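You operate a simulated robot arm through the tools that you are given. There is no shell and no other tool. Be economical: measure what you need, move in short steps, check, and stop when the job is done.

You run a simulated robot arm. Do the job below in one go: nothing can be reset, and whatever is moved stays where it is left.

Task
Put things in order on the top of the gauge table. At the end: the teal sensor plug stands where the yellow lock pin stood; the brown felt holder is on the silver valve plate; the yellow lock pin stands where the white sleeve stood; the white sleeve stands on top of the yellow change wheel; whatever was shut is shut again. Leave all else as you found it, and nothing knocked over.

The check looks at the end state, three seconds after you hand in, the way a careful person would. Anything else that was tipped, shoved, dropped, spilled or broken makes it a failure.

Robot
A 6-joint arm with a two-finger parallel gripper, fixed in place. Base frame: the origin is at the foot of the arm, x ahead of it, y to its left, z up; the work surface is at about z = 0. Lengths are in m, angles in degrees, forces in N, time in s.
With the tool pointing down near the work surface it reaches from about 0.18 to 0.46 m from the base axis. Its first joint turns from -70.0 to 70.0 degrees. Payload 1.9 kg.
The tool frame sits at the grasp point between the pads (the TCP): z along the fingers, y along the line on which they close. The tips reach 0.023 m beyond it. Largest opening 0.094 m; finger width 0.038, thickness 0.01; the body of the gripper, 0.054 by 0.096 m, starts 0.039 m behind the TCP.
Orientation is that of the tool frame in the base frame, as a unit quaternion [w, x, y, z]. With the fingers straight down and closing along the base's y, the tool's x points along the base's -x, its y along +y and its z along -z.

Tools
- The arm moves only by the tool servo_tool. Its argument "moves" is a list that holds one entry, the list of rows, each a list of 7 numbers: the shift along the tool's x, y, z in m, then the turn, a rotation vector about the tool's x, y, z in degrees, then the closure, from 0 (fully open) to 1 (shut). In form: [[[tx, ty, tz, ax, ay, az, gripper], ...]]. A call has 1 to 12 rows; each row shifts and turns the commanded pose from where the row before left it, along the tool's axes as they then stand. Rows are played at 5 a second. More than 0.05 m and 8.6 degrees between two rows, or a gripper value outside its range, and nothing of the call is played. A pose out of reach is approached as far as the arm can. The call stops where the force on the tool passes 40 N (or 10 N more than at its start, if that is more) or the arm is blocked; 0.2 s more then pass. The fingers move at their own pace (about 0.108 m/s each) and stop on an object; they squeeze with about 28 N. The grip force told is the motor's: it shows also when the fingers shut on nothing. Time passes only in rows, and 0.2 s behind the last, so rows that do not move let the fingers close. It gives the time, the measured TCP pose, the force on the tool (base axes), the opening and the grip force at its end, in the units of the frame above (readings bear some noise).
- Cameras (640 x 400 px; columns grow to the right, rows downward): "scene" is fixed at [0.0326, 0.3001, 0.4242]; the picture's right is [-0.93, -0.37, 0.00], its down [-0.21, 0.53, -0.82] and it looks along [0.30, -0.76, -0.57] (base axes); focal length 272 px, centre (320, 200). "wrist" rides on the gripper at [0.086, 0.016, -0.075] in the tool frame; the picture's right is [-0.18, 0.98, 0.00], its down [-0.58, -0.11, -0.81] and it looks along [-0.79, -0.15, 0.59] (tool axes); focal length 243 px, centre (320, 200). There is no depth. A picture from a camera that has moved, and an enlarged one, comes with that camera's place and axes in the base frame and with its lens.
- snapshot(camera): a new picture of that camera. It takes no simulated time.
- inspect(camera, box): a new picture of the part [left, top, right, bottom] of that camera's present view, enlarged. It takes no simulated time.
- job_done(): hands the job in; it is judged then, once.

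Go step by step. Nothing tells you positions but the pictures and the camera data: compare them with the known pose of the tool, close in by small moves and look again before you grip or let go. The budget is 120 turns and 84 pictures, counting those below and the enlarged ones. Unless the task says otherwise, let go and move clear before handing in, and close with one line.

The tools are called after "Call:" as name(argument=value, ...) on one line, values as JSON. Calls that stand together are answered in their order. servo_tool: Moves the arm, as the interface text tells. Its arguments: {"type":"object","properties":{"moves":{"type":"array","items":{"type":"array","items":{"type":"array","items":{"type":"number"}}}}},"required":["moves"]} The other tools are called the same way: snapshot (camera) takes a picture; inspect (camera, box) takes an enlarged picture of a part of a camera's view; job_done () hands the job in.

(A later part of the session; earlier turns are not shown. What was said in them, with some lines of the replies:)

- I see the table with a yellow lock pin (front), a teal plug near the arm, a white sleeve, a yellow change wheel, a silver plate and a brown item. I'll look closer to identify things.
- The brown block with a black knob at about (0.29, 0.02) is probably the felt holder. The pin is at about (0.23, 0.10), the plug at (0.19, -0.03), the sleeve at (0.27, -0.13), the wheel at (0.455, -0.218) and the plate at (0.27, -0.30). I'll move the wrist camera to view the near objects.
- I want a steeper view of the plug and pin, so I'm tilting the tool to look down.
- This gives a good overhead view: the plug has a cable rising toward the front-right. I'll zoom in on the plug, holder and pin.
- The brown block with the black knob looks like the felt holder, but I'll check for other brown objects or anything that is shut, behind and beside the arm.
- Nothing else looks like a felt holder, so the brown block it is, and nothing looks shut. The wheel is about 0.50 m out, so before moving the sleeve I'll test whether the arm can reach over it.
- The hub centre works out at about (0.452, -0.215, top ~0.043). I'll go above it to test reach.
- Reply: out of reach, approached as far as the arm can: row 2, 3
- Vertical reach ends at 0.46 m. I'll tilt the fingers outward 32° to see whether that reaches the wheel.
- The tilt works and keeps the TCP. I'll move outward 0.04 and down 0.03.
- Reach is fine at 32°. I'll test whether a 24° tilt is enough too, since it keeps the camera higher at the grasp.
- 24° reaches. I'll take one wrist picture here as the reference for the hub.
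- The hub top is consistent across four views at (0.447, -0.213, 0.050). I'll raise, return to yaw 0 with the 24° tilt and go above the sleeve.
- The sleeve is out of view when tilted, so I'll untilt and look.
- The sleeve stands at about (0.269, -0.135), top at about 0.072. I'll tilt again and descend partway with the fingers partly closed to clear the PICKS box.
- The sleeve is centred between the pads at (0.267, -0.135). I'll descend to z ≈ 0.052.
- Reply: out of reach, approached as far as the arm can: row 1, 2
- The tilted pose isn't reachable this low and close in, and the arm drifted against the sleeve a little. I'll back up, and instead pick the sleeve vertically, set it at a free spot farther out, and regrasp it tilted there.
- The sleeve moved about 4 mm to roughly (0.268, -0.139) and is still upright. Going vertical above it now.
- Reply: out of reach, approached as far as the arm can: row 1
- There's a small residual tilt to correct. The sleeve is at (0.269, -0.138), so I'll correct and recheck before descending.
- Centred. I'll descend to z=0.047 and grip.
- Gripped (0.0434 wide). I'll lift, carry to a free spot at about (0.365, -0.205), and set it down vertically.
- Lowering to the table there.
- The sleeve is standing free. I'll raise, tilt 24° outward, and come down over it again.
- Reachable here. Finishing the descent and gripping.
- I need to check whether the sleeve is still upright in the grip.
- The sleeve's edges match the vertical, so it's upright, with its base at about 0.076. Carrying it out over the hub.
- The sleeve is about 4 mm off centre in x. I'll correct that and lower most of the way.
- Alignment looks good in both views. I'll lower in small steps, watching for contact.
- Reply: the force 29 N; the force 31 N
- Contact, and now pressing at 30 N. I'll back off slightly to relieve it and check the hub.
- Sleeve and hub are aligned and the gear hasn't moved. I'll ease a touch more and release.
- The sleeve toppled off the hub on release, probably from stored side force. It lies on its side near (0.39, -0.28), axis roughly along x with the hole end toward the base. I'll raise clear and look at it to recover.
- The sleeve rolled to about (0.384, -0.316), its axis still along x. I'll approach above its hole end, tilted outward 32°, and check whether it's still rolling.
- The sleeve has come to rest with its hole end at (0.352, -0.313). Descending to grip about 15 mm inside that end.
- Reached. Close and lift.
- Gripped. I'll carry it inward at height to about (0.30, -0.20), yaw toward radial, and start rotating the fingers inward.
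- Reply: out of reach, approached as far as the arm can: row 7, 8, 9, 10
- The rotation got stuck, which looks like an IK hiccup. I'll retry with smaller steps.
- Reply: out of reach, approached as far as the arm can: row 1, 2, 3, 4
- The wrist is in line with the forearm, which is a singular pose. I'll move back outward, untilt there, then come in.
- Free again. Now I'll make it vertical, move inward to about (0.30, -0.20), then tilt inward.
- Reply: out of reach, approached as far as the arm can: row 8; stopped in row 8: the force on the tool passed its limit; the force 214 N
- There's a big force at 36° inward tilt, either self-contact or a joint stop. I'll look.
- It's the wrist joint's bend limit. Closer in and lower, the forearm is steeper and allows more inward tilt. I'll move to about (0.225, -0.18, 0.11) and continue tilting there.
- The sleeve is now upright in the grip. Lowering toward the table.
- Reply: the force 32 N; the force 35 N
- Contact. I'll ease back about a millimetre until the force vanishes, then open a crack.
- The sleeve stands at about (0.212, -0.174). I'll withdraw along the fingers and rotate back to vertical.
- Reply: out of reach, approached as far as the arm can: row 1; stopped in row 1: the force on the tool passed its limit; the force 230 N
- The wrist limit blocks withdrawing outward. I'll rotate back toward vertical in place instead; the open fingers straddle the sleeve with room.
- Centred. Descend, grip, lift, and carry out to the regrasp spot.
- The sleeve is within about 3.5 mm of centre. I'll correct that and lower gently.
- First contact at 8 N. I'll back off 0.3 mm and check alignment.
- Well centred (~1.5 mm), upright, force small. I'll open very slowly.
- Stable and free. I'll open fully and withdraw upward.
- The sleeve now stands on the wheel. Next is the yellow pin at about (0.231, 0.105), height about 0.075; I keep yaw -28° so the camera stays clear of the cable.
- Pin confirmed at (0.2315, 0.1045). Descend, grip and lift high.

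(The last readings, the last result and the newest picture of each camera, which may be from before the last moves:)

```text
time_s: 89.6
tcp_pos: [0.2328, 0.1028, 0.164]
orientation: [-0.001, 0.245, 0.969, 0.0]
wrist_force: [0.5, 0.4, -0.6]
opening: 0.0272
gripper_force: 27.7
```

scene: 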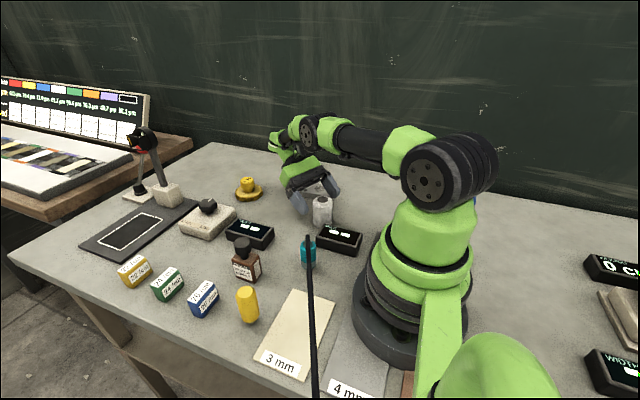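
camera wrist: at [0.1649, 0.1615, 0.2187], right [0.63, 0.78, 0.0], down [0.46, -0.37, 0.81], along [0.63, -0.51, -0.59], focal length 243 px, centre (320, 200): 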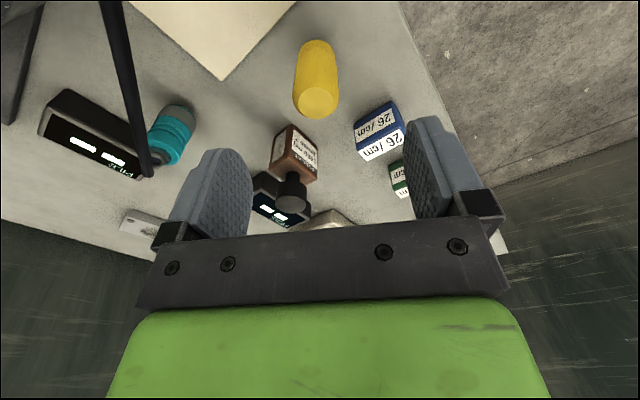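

Gripped at P=(0.232, 0.104). Carrying the pin to the sleeve's old spot S=(0.269, -0.136).

Call:
servo_tool(moves=[[[-0.0292, -0.0386, 0, 0, 0, 0, 1], [-0.0292, -0.0386, 0, 0, 0, 0, 1], [-0.0292, -0.0386, 0, 0, 0, 0, 1], [-0.0292, -0.0386, 0, 0, 0, 0, 1], [-0.0292, -0.0386, 0, 0, 0, 0, 1], [0, 0, 0.035, 0, 0, 0, 1], [0, 0, 0.035, 0, 0, 0, 1], [0, 0, 0.038, 0, 0, 0, 1], [0, 0, 0, 0, 0, 0, 1]]])

Call:
inspect(camera="scene", box=[240, 160, 360, 260])

```text
time_s: 91.6
tcp_pos: [0.2669, -0.1349, 0.0559]
orientation: [0.0, 0.245, 0.97, 0.0]
wrist_force: [0.7, 0.0, -0.6]
opening: 0.0273
gripper_force: 27.8
```

```text
4.00 times, centred on (300, 210) of scene
camera zoom: at [0.0326, 0.3001, 0.4242], right [-0.93, -0.37, 0.0], down [-0.21, 0.53, -0.82], along [0.3, -0.76, -0.57], focal length 1086 px, centre (400, 160)
```

zoom: 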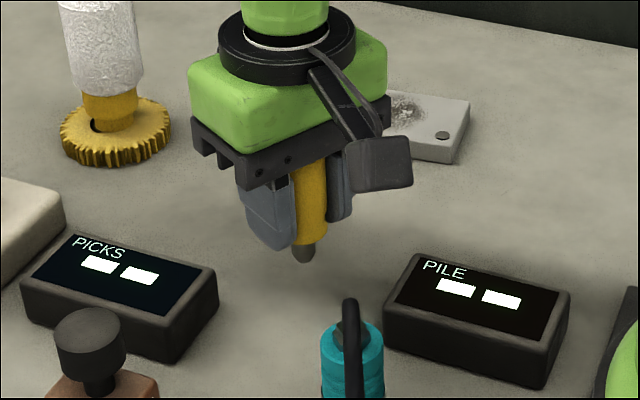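

The pin's tip looks tapered. I'll zoom in on the tip and on its original place.

Call:
inspect(camera="scene", box=[295, 195, 335, 230])

Call:
inspect(camera="scene", box=[225, 280, 285, 340])

```text
11.43 times, centred on (315, 212) of scene
camera zoom: at [0.0326, 0.3001, 0.4242], right [-0.93, -0.37, 0.0], down [-0.21, 0.53, -0.82], along [0.3, -0.76, -0.57], focal length 3104 px, centre (377, 57)
```

zoom: 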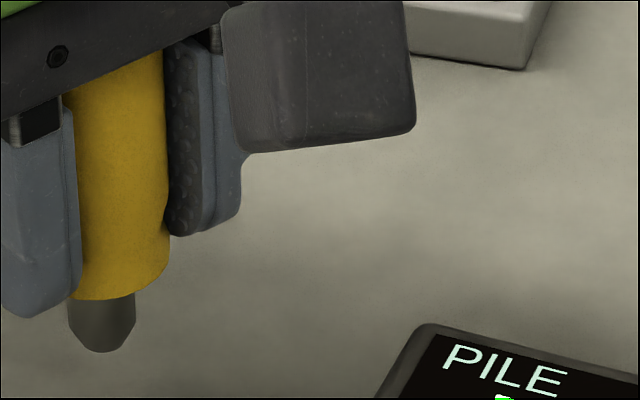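

```text
6.67 times, centred on (255, 310) of scene
camera zoom: at [0.0326, 0.3001, 0.4242], right [-0.93, -0.37, 0.0], down [-0.21, 0.53, -0.82], along [0.3, -0.76, -0.57], focal length 1811 px, centre (753, -533)
```

zoom: 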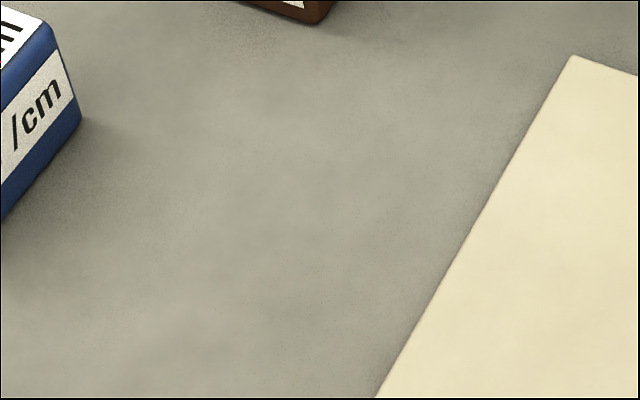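

No hole there, so the pin simply stands on its flat-ended tip. I'll lower in fine steps.

Call:
servo_tool(moves=[[[-0.0015, 0, 0.004, 0, 0, 0, 1], [0, 0, 0.005, 0, 0, 0, 1], [0, 0, 0, 0, 0, 0, 1]]])

Call:
servo_tool(moves=[[[0, 0, 0.001, 0, 0, 0, 1], [0, 0, 0, 0, 0, 0, 1]]])

Call:
servo_tool(moves=[[[0, 0, 0.0006, 0, 0, 0, 1], [0, 0, 0, 0, 0, 0, 1]]])

Call:
servo_tool(moves=[[[0, 0, 0.0006, 0, 0, 0, 1], [0, 0, 0, 0, 0, 0, 1]]])

```text
time_s: 92.4
tcp_pos: [0.2703, -0.1355, 0.0478]
orientation: [0.0, 0.245, 0.969, 0.0]
wrist_force: [-0.6, 0.3, -0.9]
opening: 0.0274
gripper_force: 28.3
```

```text
time_s: 93.0
tcp_pos: [0.2687, -0.1352, 0.0463]
orientation: [-0.001, 0.246, 0.969, 0.0]
wrist_force: [-0.5, -0.1, -0.4]
opening: 0.0275
gripper_force: 28.3
```

```text
time_s: 93.6
tcp_pos: [0.2686, -0.1353, 0.0461]
orientation: [-0.001, 0.246, 0.969, 0.0]
wrist_force: [1.0, -0.5, -0.4]
opening: 0.0272
gripper_force: 28.0
```

```text
time_s: 94.2
tcp_pos: [0.2686, -0.1361, 0.0454]
orientation: [0.0, 0.246, 0.969, 0.001]
wrist_force: [-0.8, 0.3, -0.7]
opening: 0.0274
gripper_force: 28.0
```

Call:
servo_tool(moves=[[[0, 0, 0.0005, 0, 0, 0, 1], [0, 0, 0, 0, 0, 0, 1]]])

Call:
servo_tool(moves=[[[0, 0, 0.0004, 0, 0, 0, 1], [0, 0, 0, 0, 0, 0, 1]]])

Call:
servo_tool(moves=[[[0, 0, 0.0004, 0, 0, 0, 1], [0, 0, 0, 0, 0, 0, 1]]])

```text
time_s: 94.8
tcp_pos: [0.2703, -0.1368, 0.0449]
orientation: [-0.001, 0.246, 0.969, 0.0]
wrist_force: [0.3, 0.3, -1.0]
opening: 0.0273
gripper_force: 28.2
```

```text
time_s: 95.4
tcp_pos: [0.2695, -0.1355, 0.0458]
orientation: [0.0, 0.245, 0.97, 0.0]
wrist_force: [0.0, -0.7, -0.5]
opening: 0.0274
gripper_force: 27.8
```

```text
time_s: 96.0
tcp_pos: [0.2696, -0.1357, 0.0438]
orientation: [0.0, 0.244, 0.97, 0.0]
wrist_force: [-2.0, 0.9, 9.7]
opening: 0.0271
gripper_force: 28.1
```

Contact. I'll back off 0.2 mm and open slowly.

Call:
servo_tool(moves=[[[0, 0, -0.0003, 0, 0, 0, 1], [0, 0, 0, 0, 0, 0, 1], [0, 0, 0, 0, 0, 0, 0.71], [0, 0, 0, 0, 0, 0, 0.705], [0, 0, 0, 0, 0, 0, 0.7], [0, 0, 0, 0, 0, 0, 0.69], [0, 0, 0, 0, 0, 0, 0.67], [0, 0, 0, 0, 0, 0, 0.64], [0, 0, 0, 0, 0, 0, 0.6], [0, 0, 0, 0, 0, 0, 0.55], [0, 0, 0, 0, 0, 0, 0.5], [0, 0, 0, 0, 0, 0, 0.5]]])

Call:
inspect(camera="scene", box=[240, 160, 360, 260])

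```text
time_s: 98.6
tcp_pos: [0.2692, -0.1362, 0.0455]
orientation: [-0.001, 0.245, 0.97, 0.0]
wrist_force: [0.5, -0.1, -0.1]
opening: 0.0472
gripper_force: 0.1
```

```text
4.00 times, centred on (300, 210) of scene
camera zoom: at [0.0326, 0.3001, 0.4242], right [-0.93, -0.37, 0.0], down [-0.21, 0.53, -0.82], along [0.3, -0.76, -0.57], focal length 1086 px, centre (400, 160)
```

zoom: 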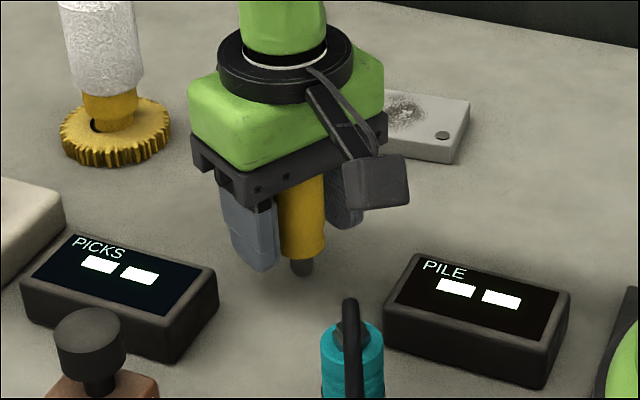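

The pin stands where the sleeve was. Next the plug: I'll raise, yaw to -34° so the cable exits between the fingers, and look from above.

Call:
servo_tool(moves=[[[0, 0, -0.02, 0, 0, 0, 0.5], [0, 0, -0.04, 0, 0, 0, 0.5], [0, 0, -0.045, 0, 0, 0, 0.5], [0, 0, -0.015, 0, 0, 5.6, 0.3], [0.0409, 0.0135, 0, 0, 0, 0, 0.3], [0.0409, 0.0135, 0, 0, 0, 0, 0.3], [0.0409, 0.0135, 0, 0, 0, 0, 0.3], [0, 0, 0.035, 0, 0, 0, 0.3], [0, 0, 0, 0, 0, 0, 0.3]]])

Call:
snapshot(camera="wrist")

```text
time_s: 100.6
tcp_pos: [0.1894, -0.034, 0.1301]
orientation: [0.0, 0.293, 0.956, 0.0]
wrist_force: [0.3, -0.6, -0.2]
opening: 0.0658
gripper_force: 0.0
```

```text
9 pictures are left
camera wrist: at [0.1277, 0.0286, 0.206], right [0.7, 0.71, 0.0], down [0.42, -0.42, 0.81], along [0.57, -0.57, -0.59], focal length 243 px, centre (320, 200)
```

wrist: 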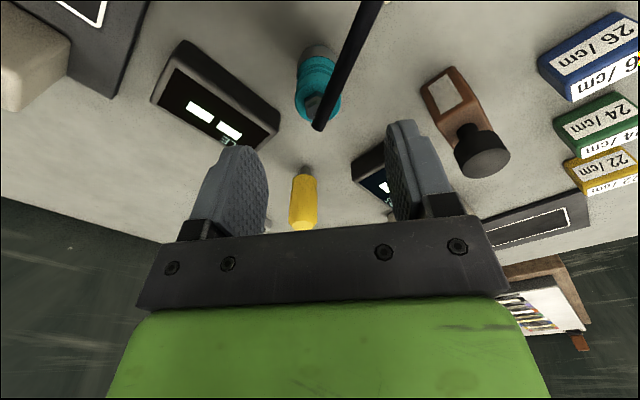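

The plug body tops out at about 0.062, with a fitting and the cable end at about 0.085. I'll grip the upper body at TCP z≈0.060 so the palm clears the cable.

Call:
servo_tool(moves=[[[0, 0, 0, 0, 0, -3, 0.3], [0, 0, 0.025, 0, 0, 0, 0.3], [0, 0, 0.025, 0, 0, 0, 0.3], [0, 0, 0.02, 0, 0, 0, 0.3], [0, 0, 0, 0, 0, 0, 0.3]]])

Call:
inspect(camera="scene", box=[260, 190, 360, 290])

```text
time_s: 101.8
tcp_pos: [0.1916, -0.0324, 0.0602]
orientation: [0.0, 0.268, 0.963, 0.0]
wrist_force: [-0.1, -0.2, -0.6]
opening: 0.0656
gripper_force: 0.1
```

```text
4.00 times, centred on (310, 240) of scene
camera zoom: at [0.0326, 0.3001, 0.4242], right [-0.93, -0.37, 0.0], down [-0.21, 0.53, -0.82], along [0.3, -0.76, -0.57], focal length 1086 px, centre (360, 40)
```

zoom: 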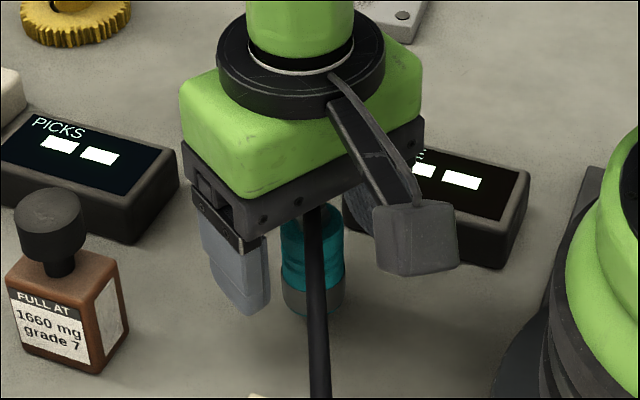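

Clean approach. Grip and lift slightly.

Call:
servo_tool(moves=[[[0, 0, 0, 0, 0, 0, 0.55], [0, 0, 0, 0, 0, 0, 1], [0, 0, 0, 0, 0, 0, 1], [0, 0, 0, 0, 0, 0, 1]]])

Call:
servo_tool(moves=[[[0, 0, -0.01, 0, 0, 0, 1], [0, 0, -0.015, 0, 0, 0, 1], [0, 0, 0, 0, 0, 0, 1]]])

```text
time_s: 102.8
tcp_pos: [0.1893, -0.0332, 0.06]
orientation: [-0.001, 0.267, 0.964, 0.0]
wrist_force: [0.2, -0.1, 0.5]
opening: 0.0282
gripper_force: 28.1
```

```text
time_s: 103.6
tcp_pos: [0.1917, -0.0332, 0.0839]
orientation: [0.0, 0.267, 0.964, 0.0]
wrist_force: [-0.6, 0.0, -0.6]
opening: 0.028
gripper_force: 27.9
```

No cable pull. Carry toward P=(0.232, 0.104).

Call:
servo_tool(moves=[[[0, 0, -0.02, 0, 0, 0, 1], [0.0088, 0.0347, 0, 0, 0, 0, 1], [0.0088, 0.0347, 0, 0, 0, 0, 1], [0.0088, 0.0347, 0, 0, 0, 0, 1], [0.0088, 0.0347, 0, 0, 0, 0, 1], [0, 0, 0.03, 0, 0, 0, 1], [0, 0, 0, 0, 0, 0, 1]]])

Call:
snapshot(camera="scene")

```text
time_s: 105.2
tcp_pos: [0.2323, 0.1039, 0.0745]
orientation: [-0.001, 0.268, 0.964, 0.0]
wrist_force: [-0.7, 0.8, -0.6]
opening: 0.028
gripper_force: 28.4
```

```text
7 pictures are left
```

scene: 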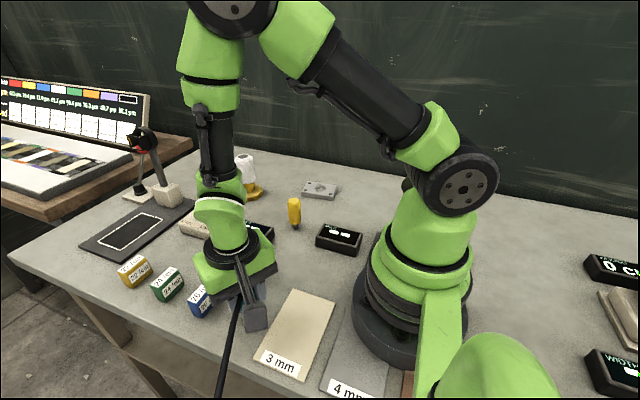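

The cable follows freely. Lowering to the table.

Call:
servo_tool(moves=[[[0, 0, 0.006, 0, 0, 0, 1], [0, 0, 0.006, 0, 0, 0, 1], [0, 0, 0, 0, 0, 0, 1]]])

Call:
servo_tool(moves=[[[0, 0, 0.0012, 0, 0, 0, 1], [0, 0, 0, 0, 0, 0, 1]]])

Call:
servo_tool(moves=[[[0, 0, 0.0007, 0, 0, 0, 1], [0, 0, 0, 0, 0, 0, 1]]])

Call:
servo_tool(moves=[[[0, 0, 0.0005, 0, 0, 0, 1], [0, 0, 0, 0, 0, 0, 1]]])

```text
time_s: 106.0
tcp_pos: [0.2319, 0.1039, 0.0621]
orientation: [-0.001, 0.267, 0.964, 0.001]
wrist_force: [0.1, -0.4, -0.8]
opening: 0.0279
gripper_force: 28.0
```

```text
time_s: 106.6
tcp_pos: [0.2324, 0.1028, 0.0612]
orientation: [-0.001, 0.267, 0.964, 0.0]
wrist_force: [0.0, 0.5, -0.7]
opening: 0.0282
gripper_force: 28.0
```

```text
time_s: 107.2
tcp_pos: [0.2311, 0.104, 0.0605]
orientation: [-0.001, 0.267, 0.964, 0.0]
wrist_force: [-0.4, -0.1, -0.8]
opening: 0.0278
gripper_force: 28.0
```

```text
time_s: 107.8
tcp_pos: [0.2325, 0.1045, 0.0601]
orientation: [-0.001, 0.267, 0.964, 0.0]
wrist_force: [0.6, 0.5, -0.8]
opening: 0.028
gripper_force: 28.1
```

Call:
servo_tool(moves=[[[0, 0, 0.0005, 0, 0, 0, 1], [0, 0, 0, 0, 0, 0, 1]]])

Call:
servo_tool(moves=[[[0, 0, 0.0005, 0, 0, 0, 1], [0, 0, 0, 0, 0, 0, 1]]])

```text
time_s: 108.4
tcp_pos: [0.231, 0.1043, 0.0602]
orientation: [-0.001, 0.267, 0.964, 0.0]
wrist_force: [-2.5, -0.2, 8.4]
opening: 0.0281
gripper_force: 27.9
```

```text
time_s: 109.0
tcp_pos: [0.2321, 0.1045, 0.0603]
orientation: [0.0, 0.267, 0.964, 0.0]
wrist_force: [-3.9, 0.5, 26.7]
opening: 0.028
gripper_force: 27.7
```

Contact. Ease back 0.8 mm and open slowly.

Call:
servo_tool(moves=[[[0, 0, -0.0007, 0, 0, 0, 1], [0, 0, 0, 0, 0, 0, 1], [0, 0, 0, 0, 0, 0, 0.7], [0, 0, 0, 0, 0, 0, 0.695], [0, 0, 0, 0, 0, 0, 0.69], [0, 0, 0, 0, 0, 0, 0.68], [0, 0, 0, 0, 0, 0, 0.66], [0, 0, 0, 0, 0, 0, 0.6], [0, 0, 0, 0, 0, 0, 0.5], [0, 0, 0, 0, 0, 0, 0.4], [0, 0, 0, 0, 0, 0, 0.3], [0, 0, 0, 0, 0, 0, 0.3]]])

Call:
inspect(camera="scene", box=[190, 240, 310, 340])

```text
time_s: 111.6
tcp_pos: [0.231, 0.1039, 0.0602]
orientation: [-0.001, 0.267, 0.964, 0.0]
wrist_force: [-0.5, 1.7, 0.7]
opening: 0.0656
gripper_force: 0.0
```

```text
4.00 times, centred on (250, 290) of scene
camera zoom: at [0.0326, 0.3001, 0.4242], right [-0.93, -0.37, 0.0], down [-0.21, 0.53, -0.82], along [0.3, -0.76, -0.57], focal length 1086 px, centre (600, -160)
```

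zoom: 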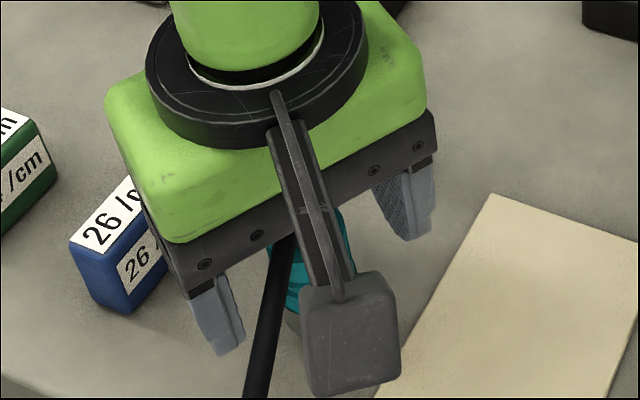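

The plug stands at the pin's old place. I'll raise straight up, then go over the brown holder at about (0.294, 0.025), whose knob top is at about 0.087.

Call:
servo_tool(moves=[[[0, 0, -0.02, 0, 0, 0, 0.3], [0, 0, -0.04, 0, 0, 0, 0.3], [0, 0, -0.045, 0, 0, 0, 0.3], [0, 0, 0, 0, 0, -7, 0.3], [0, 0, 0, 0, 0, -7, 0.3], [0, 0, 0, 0, 0, -7, 0.3], [0, 0, 0, 0, 0, -7, 0.3], [-0.0222, -0.0252, 0, 0, 0, 0, 0.3], [-0.0222, -0.0252, 0, 0, 0, 0, 0.3], [-0.0222, -0.0252, 0, 0, 0, 0, 0.3], [0, 0, 0, 0, 0, 0, 0.3]]])

Call:
snapshot(camera="wrist")

```text
time_s: 114.0
tcp_pos: [0.2945, 0.0234, 0.1654]
orientation: [0.0, 0.026, 1.0, 0.0]
wrist_force: [-0.6, -0.3, 0.1]
opening: 0.0658
gripper_force: 0.1
```

```text
5 pictures are left
camera wrist: at [0.2093, 0.0449, 0.2414], right [0.24, 0.97, 0.0], down [0.58, -0.14, 0.81], along [0.78, -0.19, -0.59], focal length 243 px, centre (320, 200)
```

wrist: 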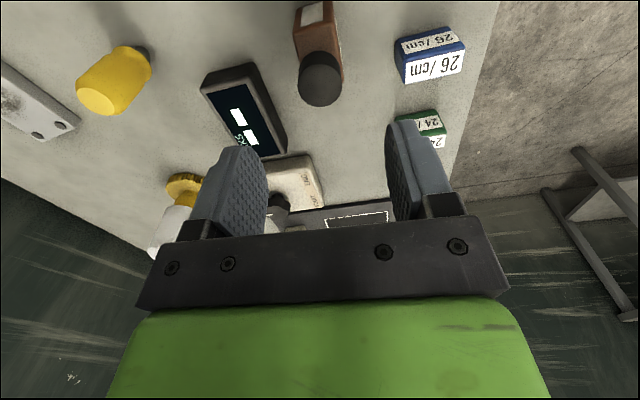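

Centred over the holder. Descend to z≈0.054, with the palm clear of the knob, and grip the block.

Call:
servo_tool(moves=[[[0.002, 0, 0.035, 0, 0, 0, 0.3], [0, 0, 0.035, 0, 0, 0, 0.3], [0, 0, 0.03, 0, 0, 0, 0.3], [0, 0, 0.011, 0, 0, 0, 0.3], [0, 0, 0, 0, 0, 0, 0.3]]])

Call:
inspect(camera="scene", box=[190, 210, 310, 310])

```text
time_s: 115.2
tcp_pos: [0.2929, 0.024, 0.0533]
orientation: [0.0, 0.026, 1.0, 0.0]
wrist_force: [-0.3, 0.2, -0.3]
opening: 0.0657
gripper_force: 0.1
```

```text
4.00 times, centred on (250, 260) of scene
camera zoom: at [0.0326, 0.3001, 0.4242], right [-0.93, -0.37, 0.0], down [-0.21, 0.53, -0.82], along [0.3, -0.76, -0.57], focal length 1086 px, centre (600, -40)
```

zoom: 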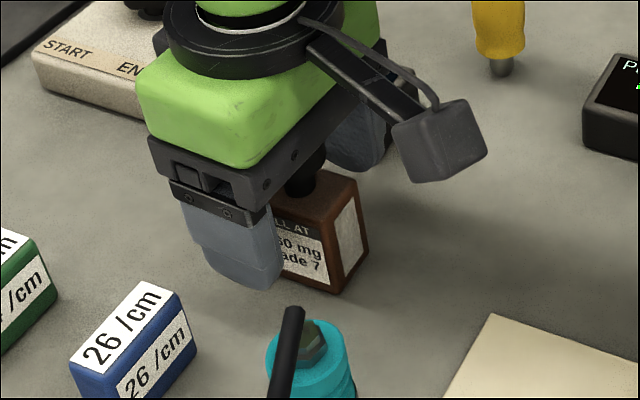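

Call:
servo_tool(moves=[[[0, 0, 0, 0, 0, 0, 0.6], [0, 0, 0, 0, 0, 0, 1], [0, 0, 0, 0, 0, 0, 1], [0, 0, 0, 0, 0, 0, 1]]])

Call:
servo_tool(moves=[[[0, 0, -0.02, 0, 0, 0, 1], [0, 0, -0.03, 0, 0, 0, 1], [0, 0, -0.035, 0, 0, 0, 1], [0, 0, -0.035, 0, 0, 0, 1], [0, 0, 0, 0, 0, 0, 1]]])

```text
time_s: 116.2
tcp_pos: [0.2928, 0.0239, 0.0547]
orientation: [-0.001, 0.026, 1.0, 0.001]
wrist_force: [0.5, -0.7, -0.2]
opening: 0.0296
gripper_force: 28.3
```

```text
time_s: 117.4
tcp_pos: [0.293, 0.0233, 0.1747]
orientation: [-0.001, 0.026, 1.0, 0.0]
wrist_force: [-0.4, 0.3, -2.1]
opening: 0.0298
gripper_force: 27.7
```

Held and lifted. Carrying it over to the plate, rotating 11.5° to match the plate.

Call:
servo_tool(moves=[[[0.001, -0.0407, 0, 0, 0, 0, 1], [0.001, -0.0407, 0, 0, 0, 0, 1], [0.001, -0.0407, 0, 0, 0, 0, 1], [0.001, -0.0407, 0, 0, 0, 0, 1], [0.001, -0.0407, 0, 0, 0, 0, 1], [0.001, -0.0407, 0, 0, 0, 0, 1], [0.001, -0.0407, 0, 0, 0, 0, 1], [0.001, -0.0407, 0, 0, 0, 0, 1], [0, 0, 0, 0, 0, -5.75, 1], [0, 0, 0, 0, 0, -5.75, 1], [0, 0, 0.04, 0, 0, 0, 1], [0, 0, 0.035, 0, 0, 0, 1]]])

Call:
inspect(camera="scene", box=[260, 130, 380, 230])

```text
time_s: 120.0
tcp_pos: [0.2678, -0.3005, 0.098]
orientation: [0.0, -0.075, 0.997, 0.0]
wrist_force: [-0.1, -0.3, -1.4]
opening: 0.0296
gripper_force: 27.8
```

```text
4.00 times, centred on (320, 180) of scene
camera zoom: at [0.0326, 0.3001, 0.4242], right [-0.93, -0.37, 0.0], down [-0.21, 0.53, -0.82], along [0.3, -0.76, -0.57], focal length 1086 px, centre (320, 280)
```

zoom: 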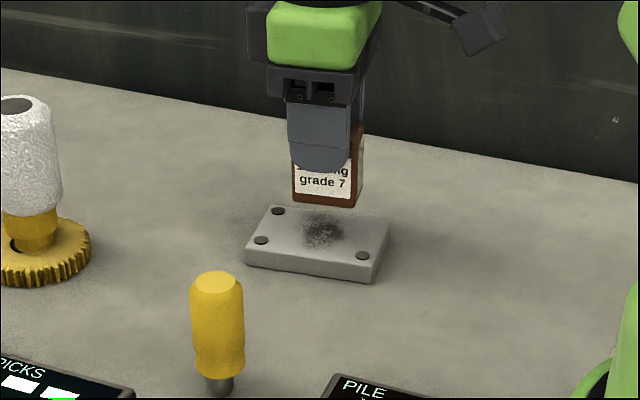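

The block is slightly beyond the plate centre, so I'll shift +y 5 mm and lower to near contact.

Call:
servo_tool(moves=[[[0, 0.005, 0.01, 0, 0, 0, 1], [0, 0, 0.012, 0, 0, 0, 1], [0, 0, 0, 0, 0, 0, 1]]])

Call:
servo_tool(moves=[[[0, 0, 0.0015, 0, 0, 0, 1], [0, 0, 0, 0, 0, 0, 1]]])

Call:
servo_tool(moves=[[[0, 0, 0.001, 0, 0, 0, 1], [0, 0, 0, 0, 0, 0, 1]]])

Call:
servo_tool(moves=[[[0, 0, 0.001, 0, 0, 0, 1], [0, 0, 0, 0, 0, 0, 1]]])

```text
time_s: 120.8
tcp_pos: [0.2661, -0.2946, 0.0762]
orientation: [-0.002, -0.074, 0.997, 0.001]
wrist_force: [-0.3, -0.6, -1.0]
opening: 0.0296
gripper_force: 28.6
```

```text
time_s: 121.4
tcp_pos: [0.2655, -0.2963, 0.0751]
orientation: [-0.001, -0.074, 0.997, 0.001]
wrist_force: [-0.3, 0.0, -0.4]
opening: 0.0293
gripper_force: 27.4
```

```text
time_s: 122.0
tcp_pos: [0.2658, -0.2953, 0.0741]
orientation: [-0.001, -0.074, 0.997, 0.0]
wrist_force: [0.0, 0.6, -2.1]
opening: 0.0295
gripper_force: 27.6
```

```text
time_s: 122.6
tcp_pos: [0.2658, -0.2957, 0.0745]
orientation: [-0.001, -0.074, 0.997, 0.001]
wrist_force: [-0.4, -0.2, -1.4]
opening: 0.0295
gripper_force: 28.0
```

Call:
servo_tool(moves=[[[0, 0, 0.001, 0, 0, 0, 1], [0, 0, 0, 0, 0, 0, 1]]])

Call:
servo_tool(moves=[[[0, 0, 0.0007, 0, 0, 0, 1], [0, 0, 0, 0, 0, 0, 1]]])

Call:
servo_tool(moves=[[[0, 0, 0.0007, 0, 0, 0, 1], [0, 0, 0, 0, 0, 0, 1]]])

Call:
servo_tool(moves=[[[0, 0, 0.0007, 0, 0, 0, 1], [0, 0, 0, 0, 0, 0, 1]]])

```text
time_s: 123.2
tcp_pos: [0.2661, -0.2948, 0.0733]
orientation: [-0.001, -0.074, 0.997, -0.001]
wrist_force: [0.0, -0.2, -0.4]
opening: 0.0295
gripper_force: 27.9
```

```text
time_s: 123.8
tcp_pos: [0.2673, -0.2956, 0.0712]
orientation: [0.0, -0.075, 0.997, 0.0]
wrist_force: [0.7, 0.0, -0.7]
opening: 0.0297
gripper_force: 28.2
```

```text
time_s: 124.4
tcp_pos: [0.2666, -0.2943, 0.0724]
orientation: [-0.001, -0.074, 0.997, 0.0]
wrist_force: [1.4, -0.6, -0.7]
opening: 0.0296
gripper_force: 27.7
```

```text
time_s: 125.0
tcp_pos: [0.2667, -0.2944, 0.0705]
orientation: [-0.001, -0.073, 0.997, 0.0]
wrist_force: [-0.9, 0.8, -1.5]
opening: 0.0296
gripper_force: 28.0
```

Call:
servo_tool(moves=[[[0, 0, 0.0007, 0, 0, 0, 1], [0, 0, 0, 0, 0, 0, 1]]])

Call:
servo_tool(moves=[[[0, 0, 0.0007, 0, 0, 0, 1], [0, 0, 0, 0, 0, 0, 1]]])

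Call:
servo_tool(moves=[[[0, 0, 0.0006, 0, 0, 0, 1], [0, 0, 0, 0, 0, 0, 1]]])

Call:
servo_tool(moves=[[[0, 0, 0.0006, 0, 0, 0, 1], [0, 0, 0, 0, 0, 0, 1]]])

```text
time_s: 125.6
tcp_pos: [0.2661, -0.2946, 0.07]
orientation: [0.0, -0.074, 0.997, 0.0]
wrist_force: [-1.3, 0.6, 4.6]
opening: 0.0298
gripper_force: 27.5
```

```text
time_s: 126.2
tcp_pos: [0.2671, -0.296, 0.0701]
orientation: [0.0, -0.074, 0.997, -0.001]
wrist_force: [-6.7, 3.5, 22.5]
opening: 0.0298
gripper_force: 27.6
```

```text
time_s: 126.8
tcp_pos: [0.2664, -0.2956, 0.0697]
orientation: [0.0, -0.074, 0.997, -0.002]
wrist_force: [-2.0, 1.2, 24.5]
opening: 0.0296
gripper_force: 28.1
```

```text
time_s: 127.4
tcp_pos: [0.2665, -0.2949, 0.0684]
orientation: [0.0, -0.073, 0.997, -0.001]
wrist_force: [1.5, -1.0, 23.1]
opening: 0.0295
gripper_force: 27.9
```

Contact at 0.070, as expected. Ease back and release slowly.

Call:
servo_tool(moves=[[[0, 0, -0.0008, 0, 0, 0, 1], [0, 0, 0, 0, 0, 0, 1], [0, 0, 0, 0, 0, 0, 0.685], [0, 0, 0, 0, 0, 0, 0.68], [0, 0, 0, 0, 0, 0, 0.675], [0, 0, 0, 0, 0, 0, 0.66], [0, 0, 0, 0, 0, 0, 0.62], [0, 0, 0, 0, 0, 0, 0.55], [0, 0, 0, 0, 0, 0, 0.45], [0, 0, 0, 0, 0, 0, 0.3], [0, 0, 0, 0, 0, 0, 0.25], [0, 0, 0, 0, 0, 0, 0.25]]])

Call:
servo_tool(moves=[[[0, 0, -0.02, 0, 0, 0, 0.25], [0, 0, -0.04, 0, 0, 0, 0.25], [0, 0, -0.04, 0, 0, 0, 0.25], [0, 0, -0.04, 0, 0, 0, 0.25], [0.03, 0.03, -0.02, 0, 0, 0, 0.25], [0.03, 0.03, 0, 0, 0, 0, 0.25], [0, 0, 0, 0, 0, 0, 0.25]]])

Call:
snapshot(camera="scene")

```text
time_s: 130.0
tcp_pos: [0.2664, -0.2947, 0.0681]
orientation: [-0.001, -0.074, 0.997, 0.0]
wrist_force: [-0.5, 0.4, 0.3]
opening: 0.0702
gripper_force: 0.1
```

```text
time_s: 131.6
tcp_pos: [0.1991, -0.2438, 0.2298]
orientation: [0.001, -0.074, 0.997, -0.001]
wrist_force: [0.4, -0.3, 0.9]
opening: 0.0705
gripper_force: 0.0
```

```text
2 pictures are left
```

scene: 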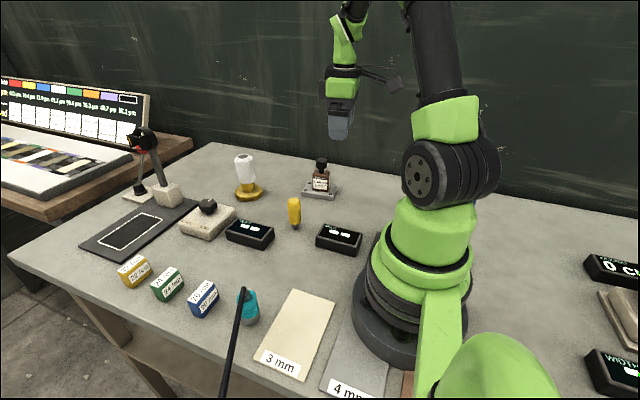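

All items seem in place. I'll check the plug and the sleeve/holder closely.

Call:
inspect(camera="scene", box=[205, 140, 355, 340])

```text
2.00 times, centred on (280, 240) of scene
camera zoom: at [0.0326, 0.3001, 0.4242], right [-0.93, -0.37, 0.0], down [-0.21, 0.53, -0.82], along [0.3, -0.76, -0.57], focal length 543 px, centre (400, 120)
```

zoom: 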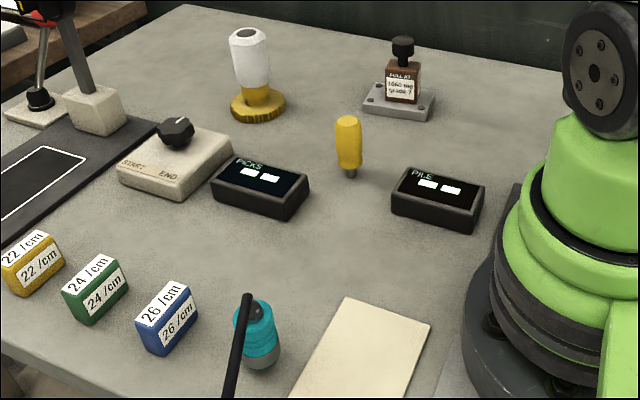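

Everything stands upright: the plug at the pin's old spot, the pin at the sleeve's old spot, the sleeve on the wheel and the holder on the plate. Nothing was opened, and the gripper is clear, so I'm handing in.

Call:
job_done()

```text
The job is handed in.
```

The job is handed in, and the last pictures showed all four items in place and upright. On the first try the white sleeve fell off the wheel and rolled on the table. I stood it up again and it now stands on the wheel, but I can't tell whether the fall marked it.
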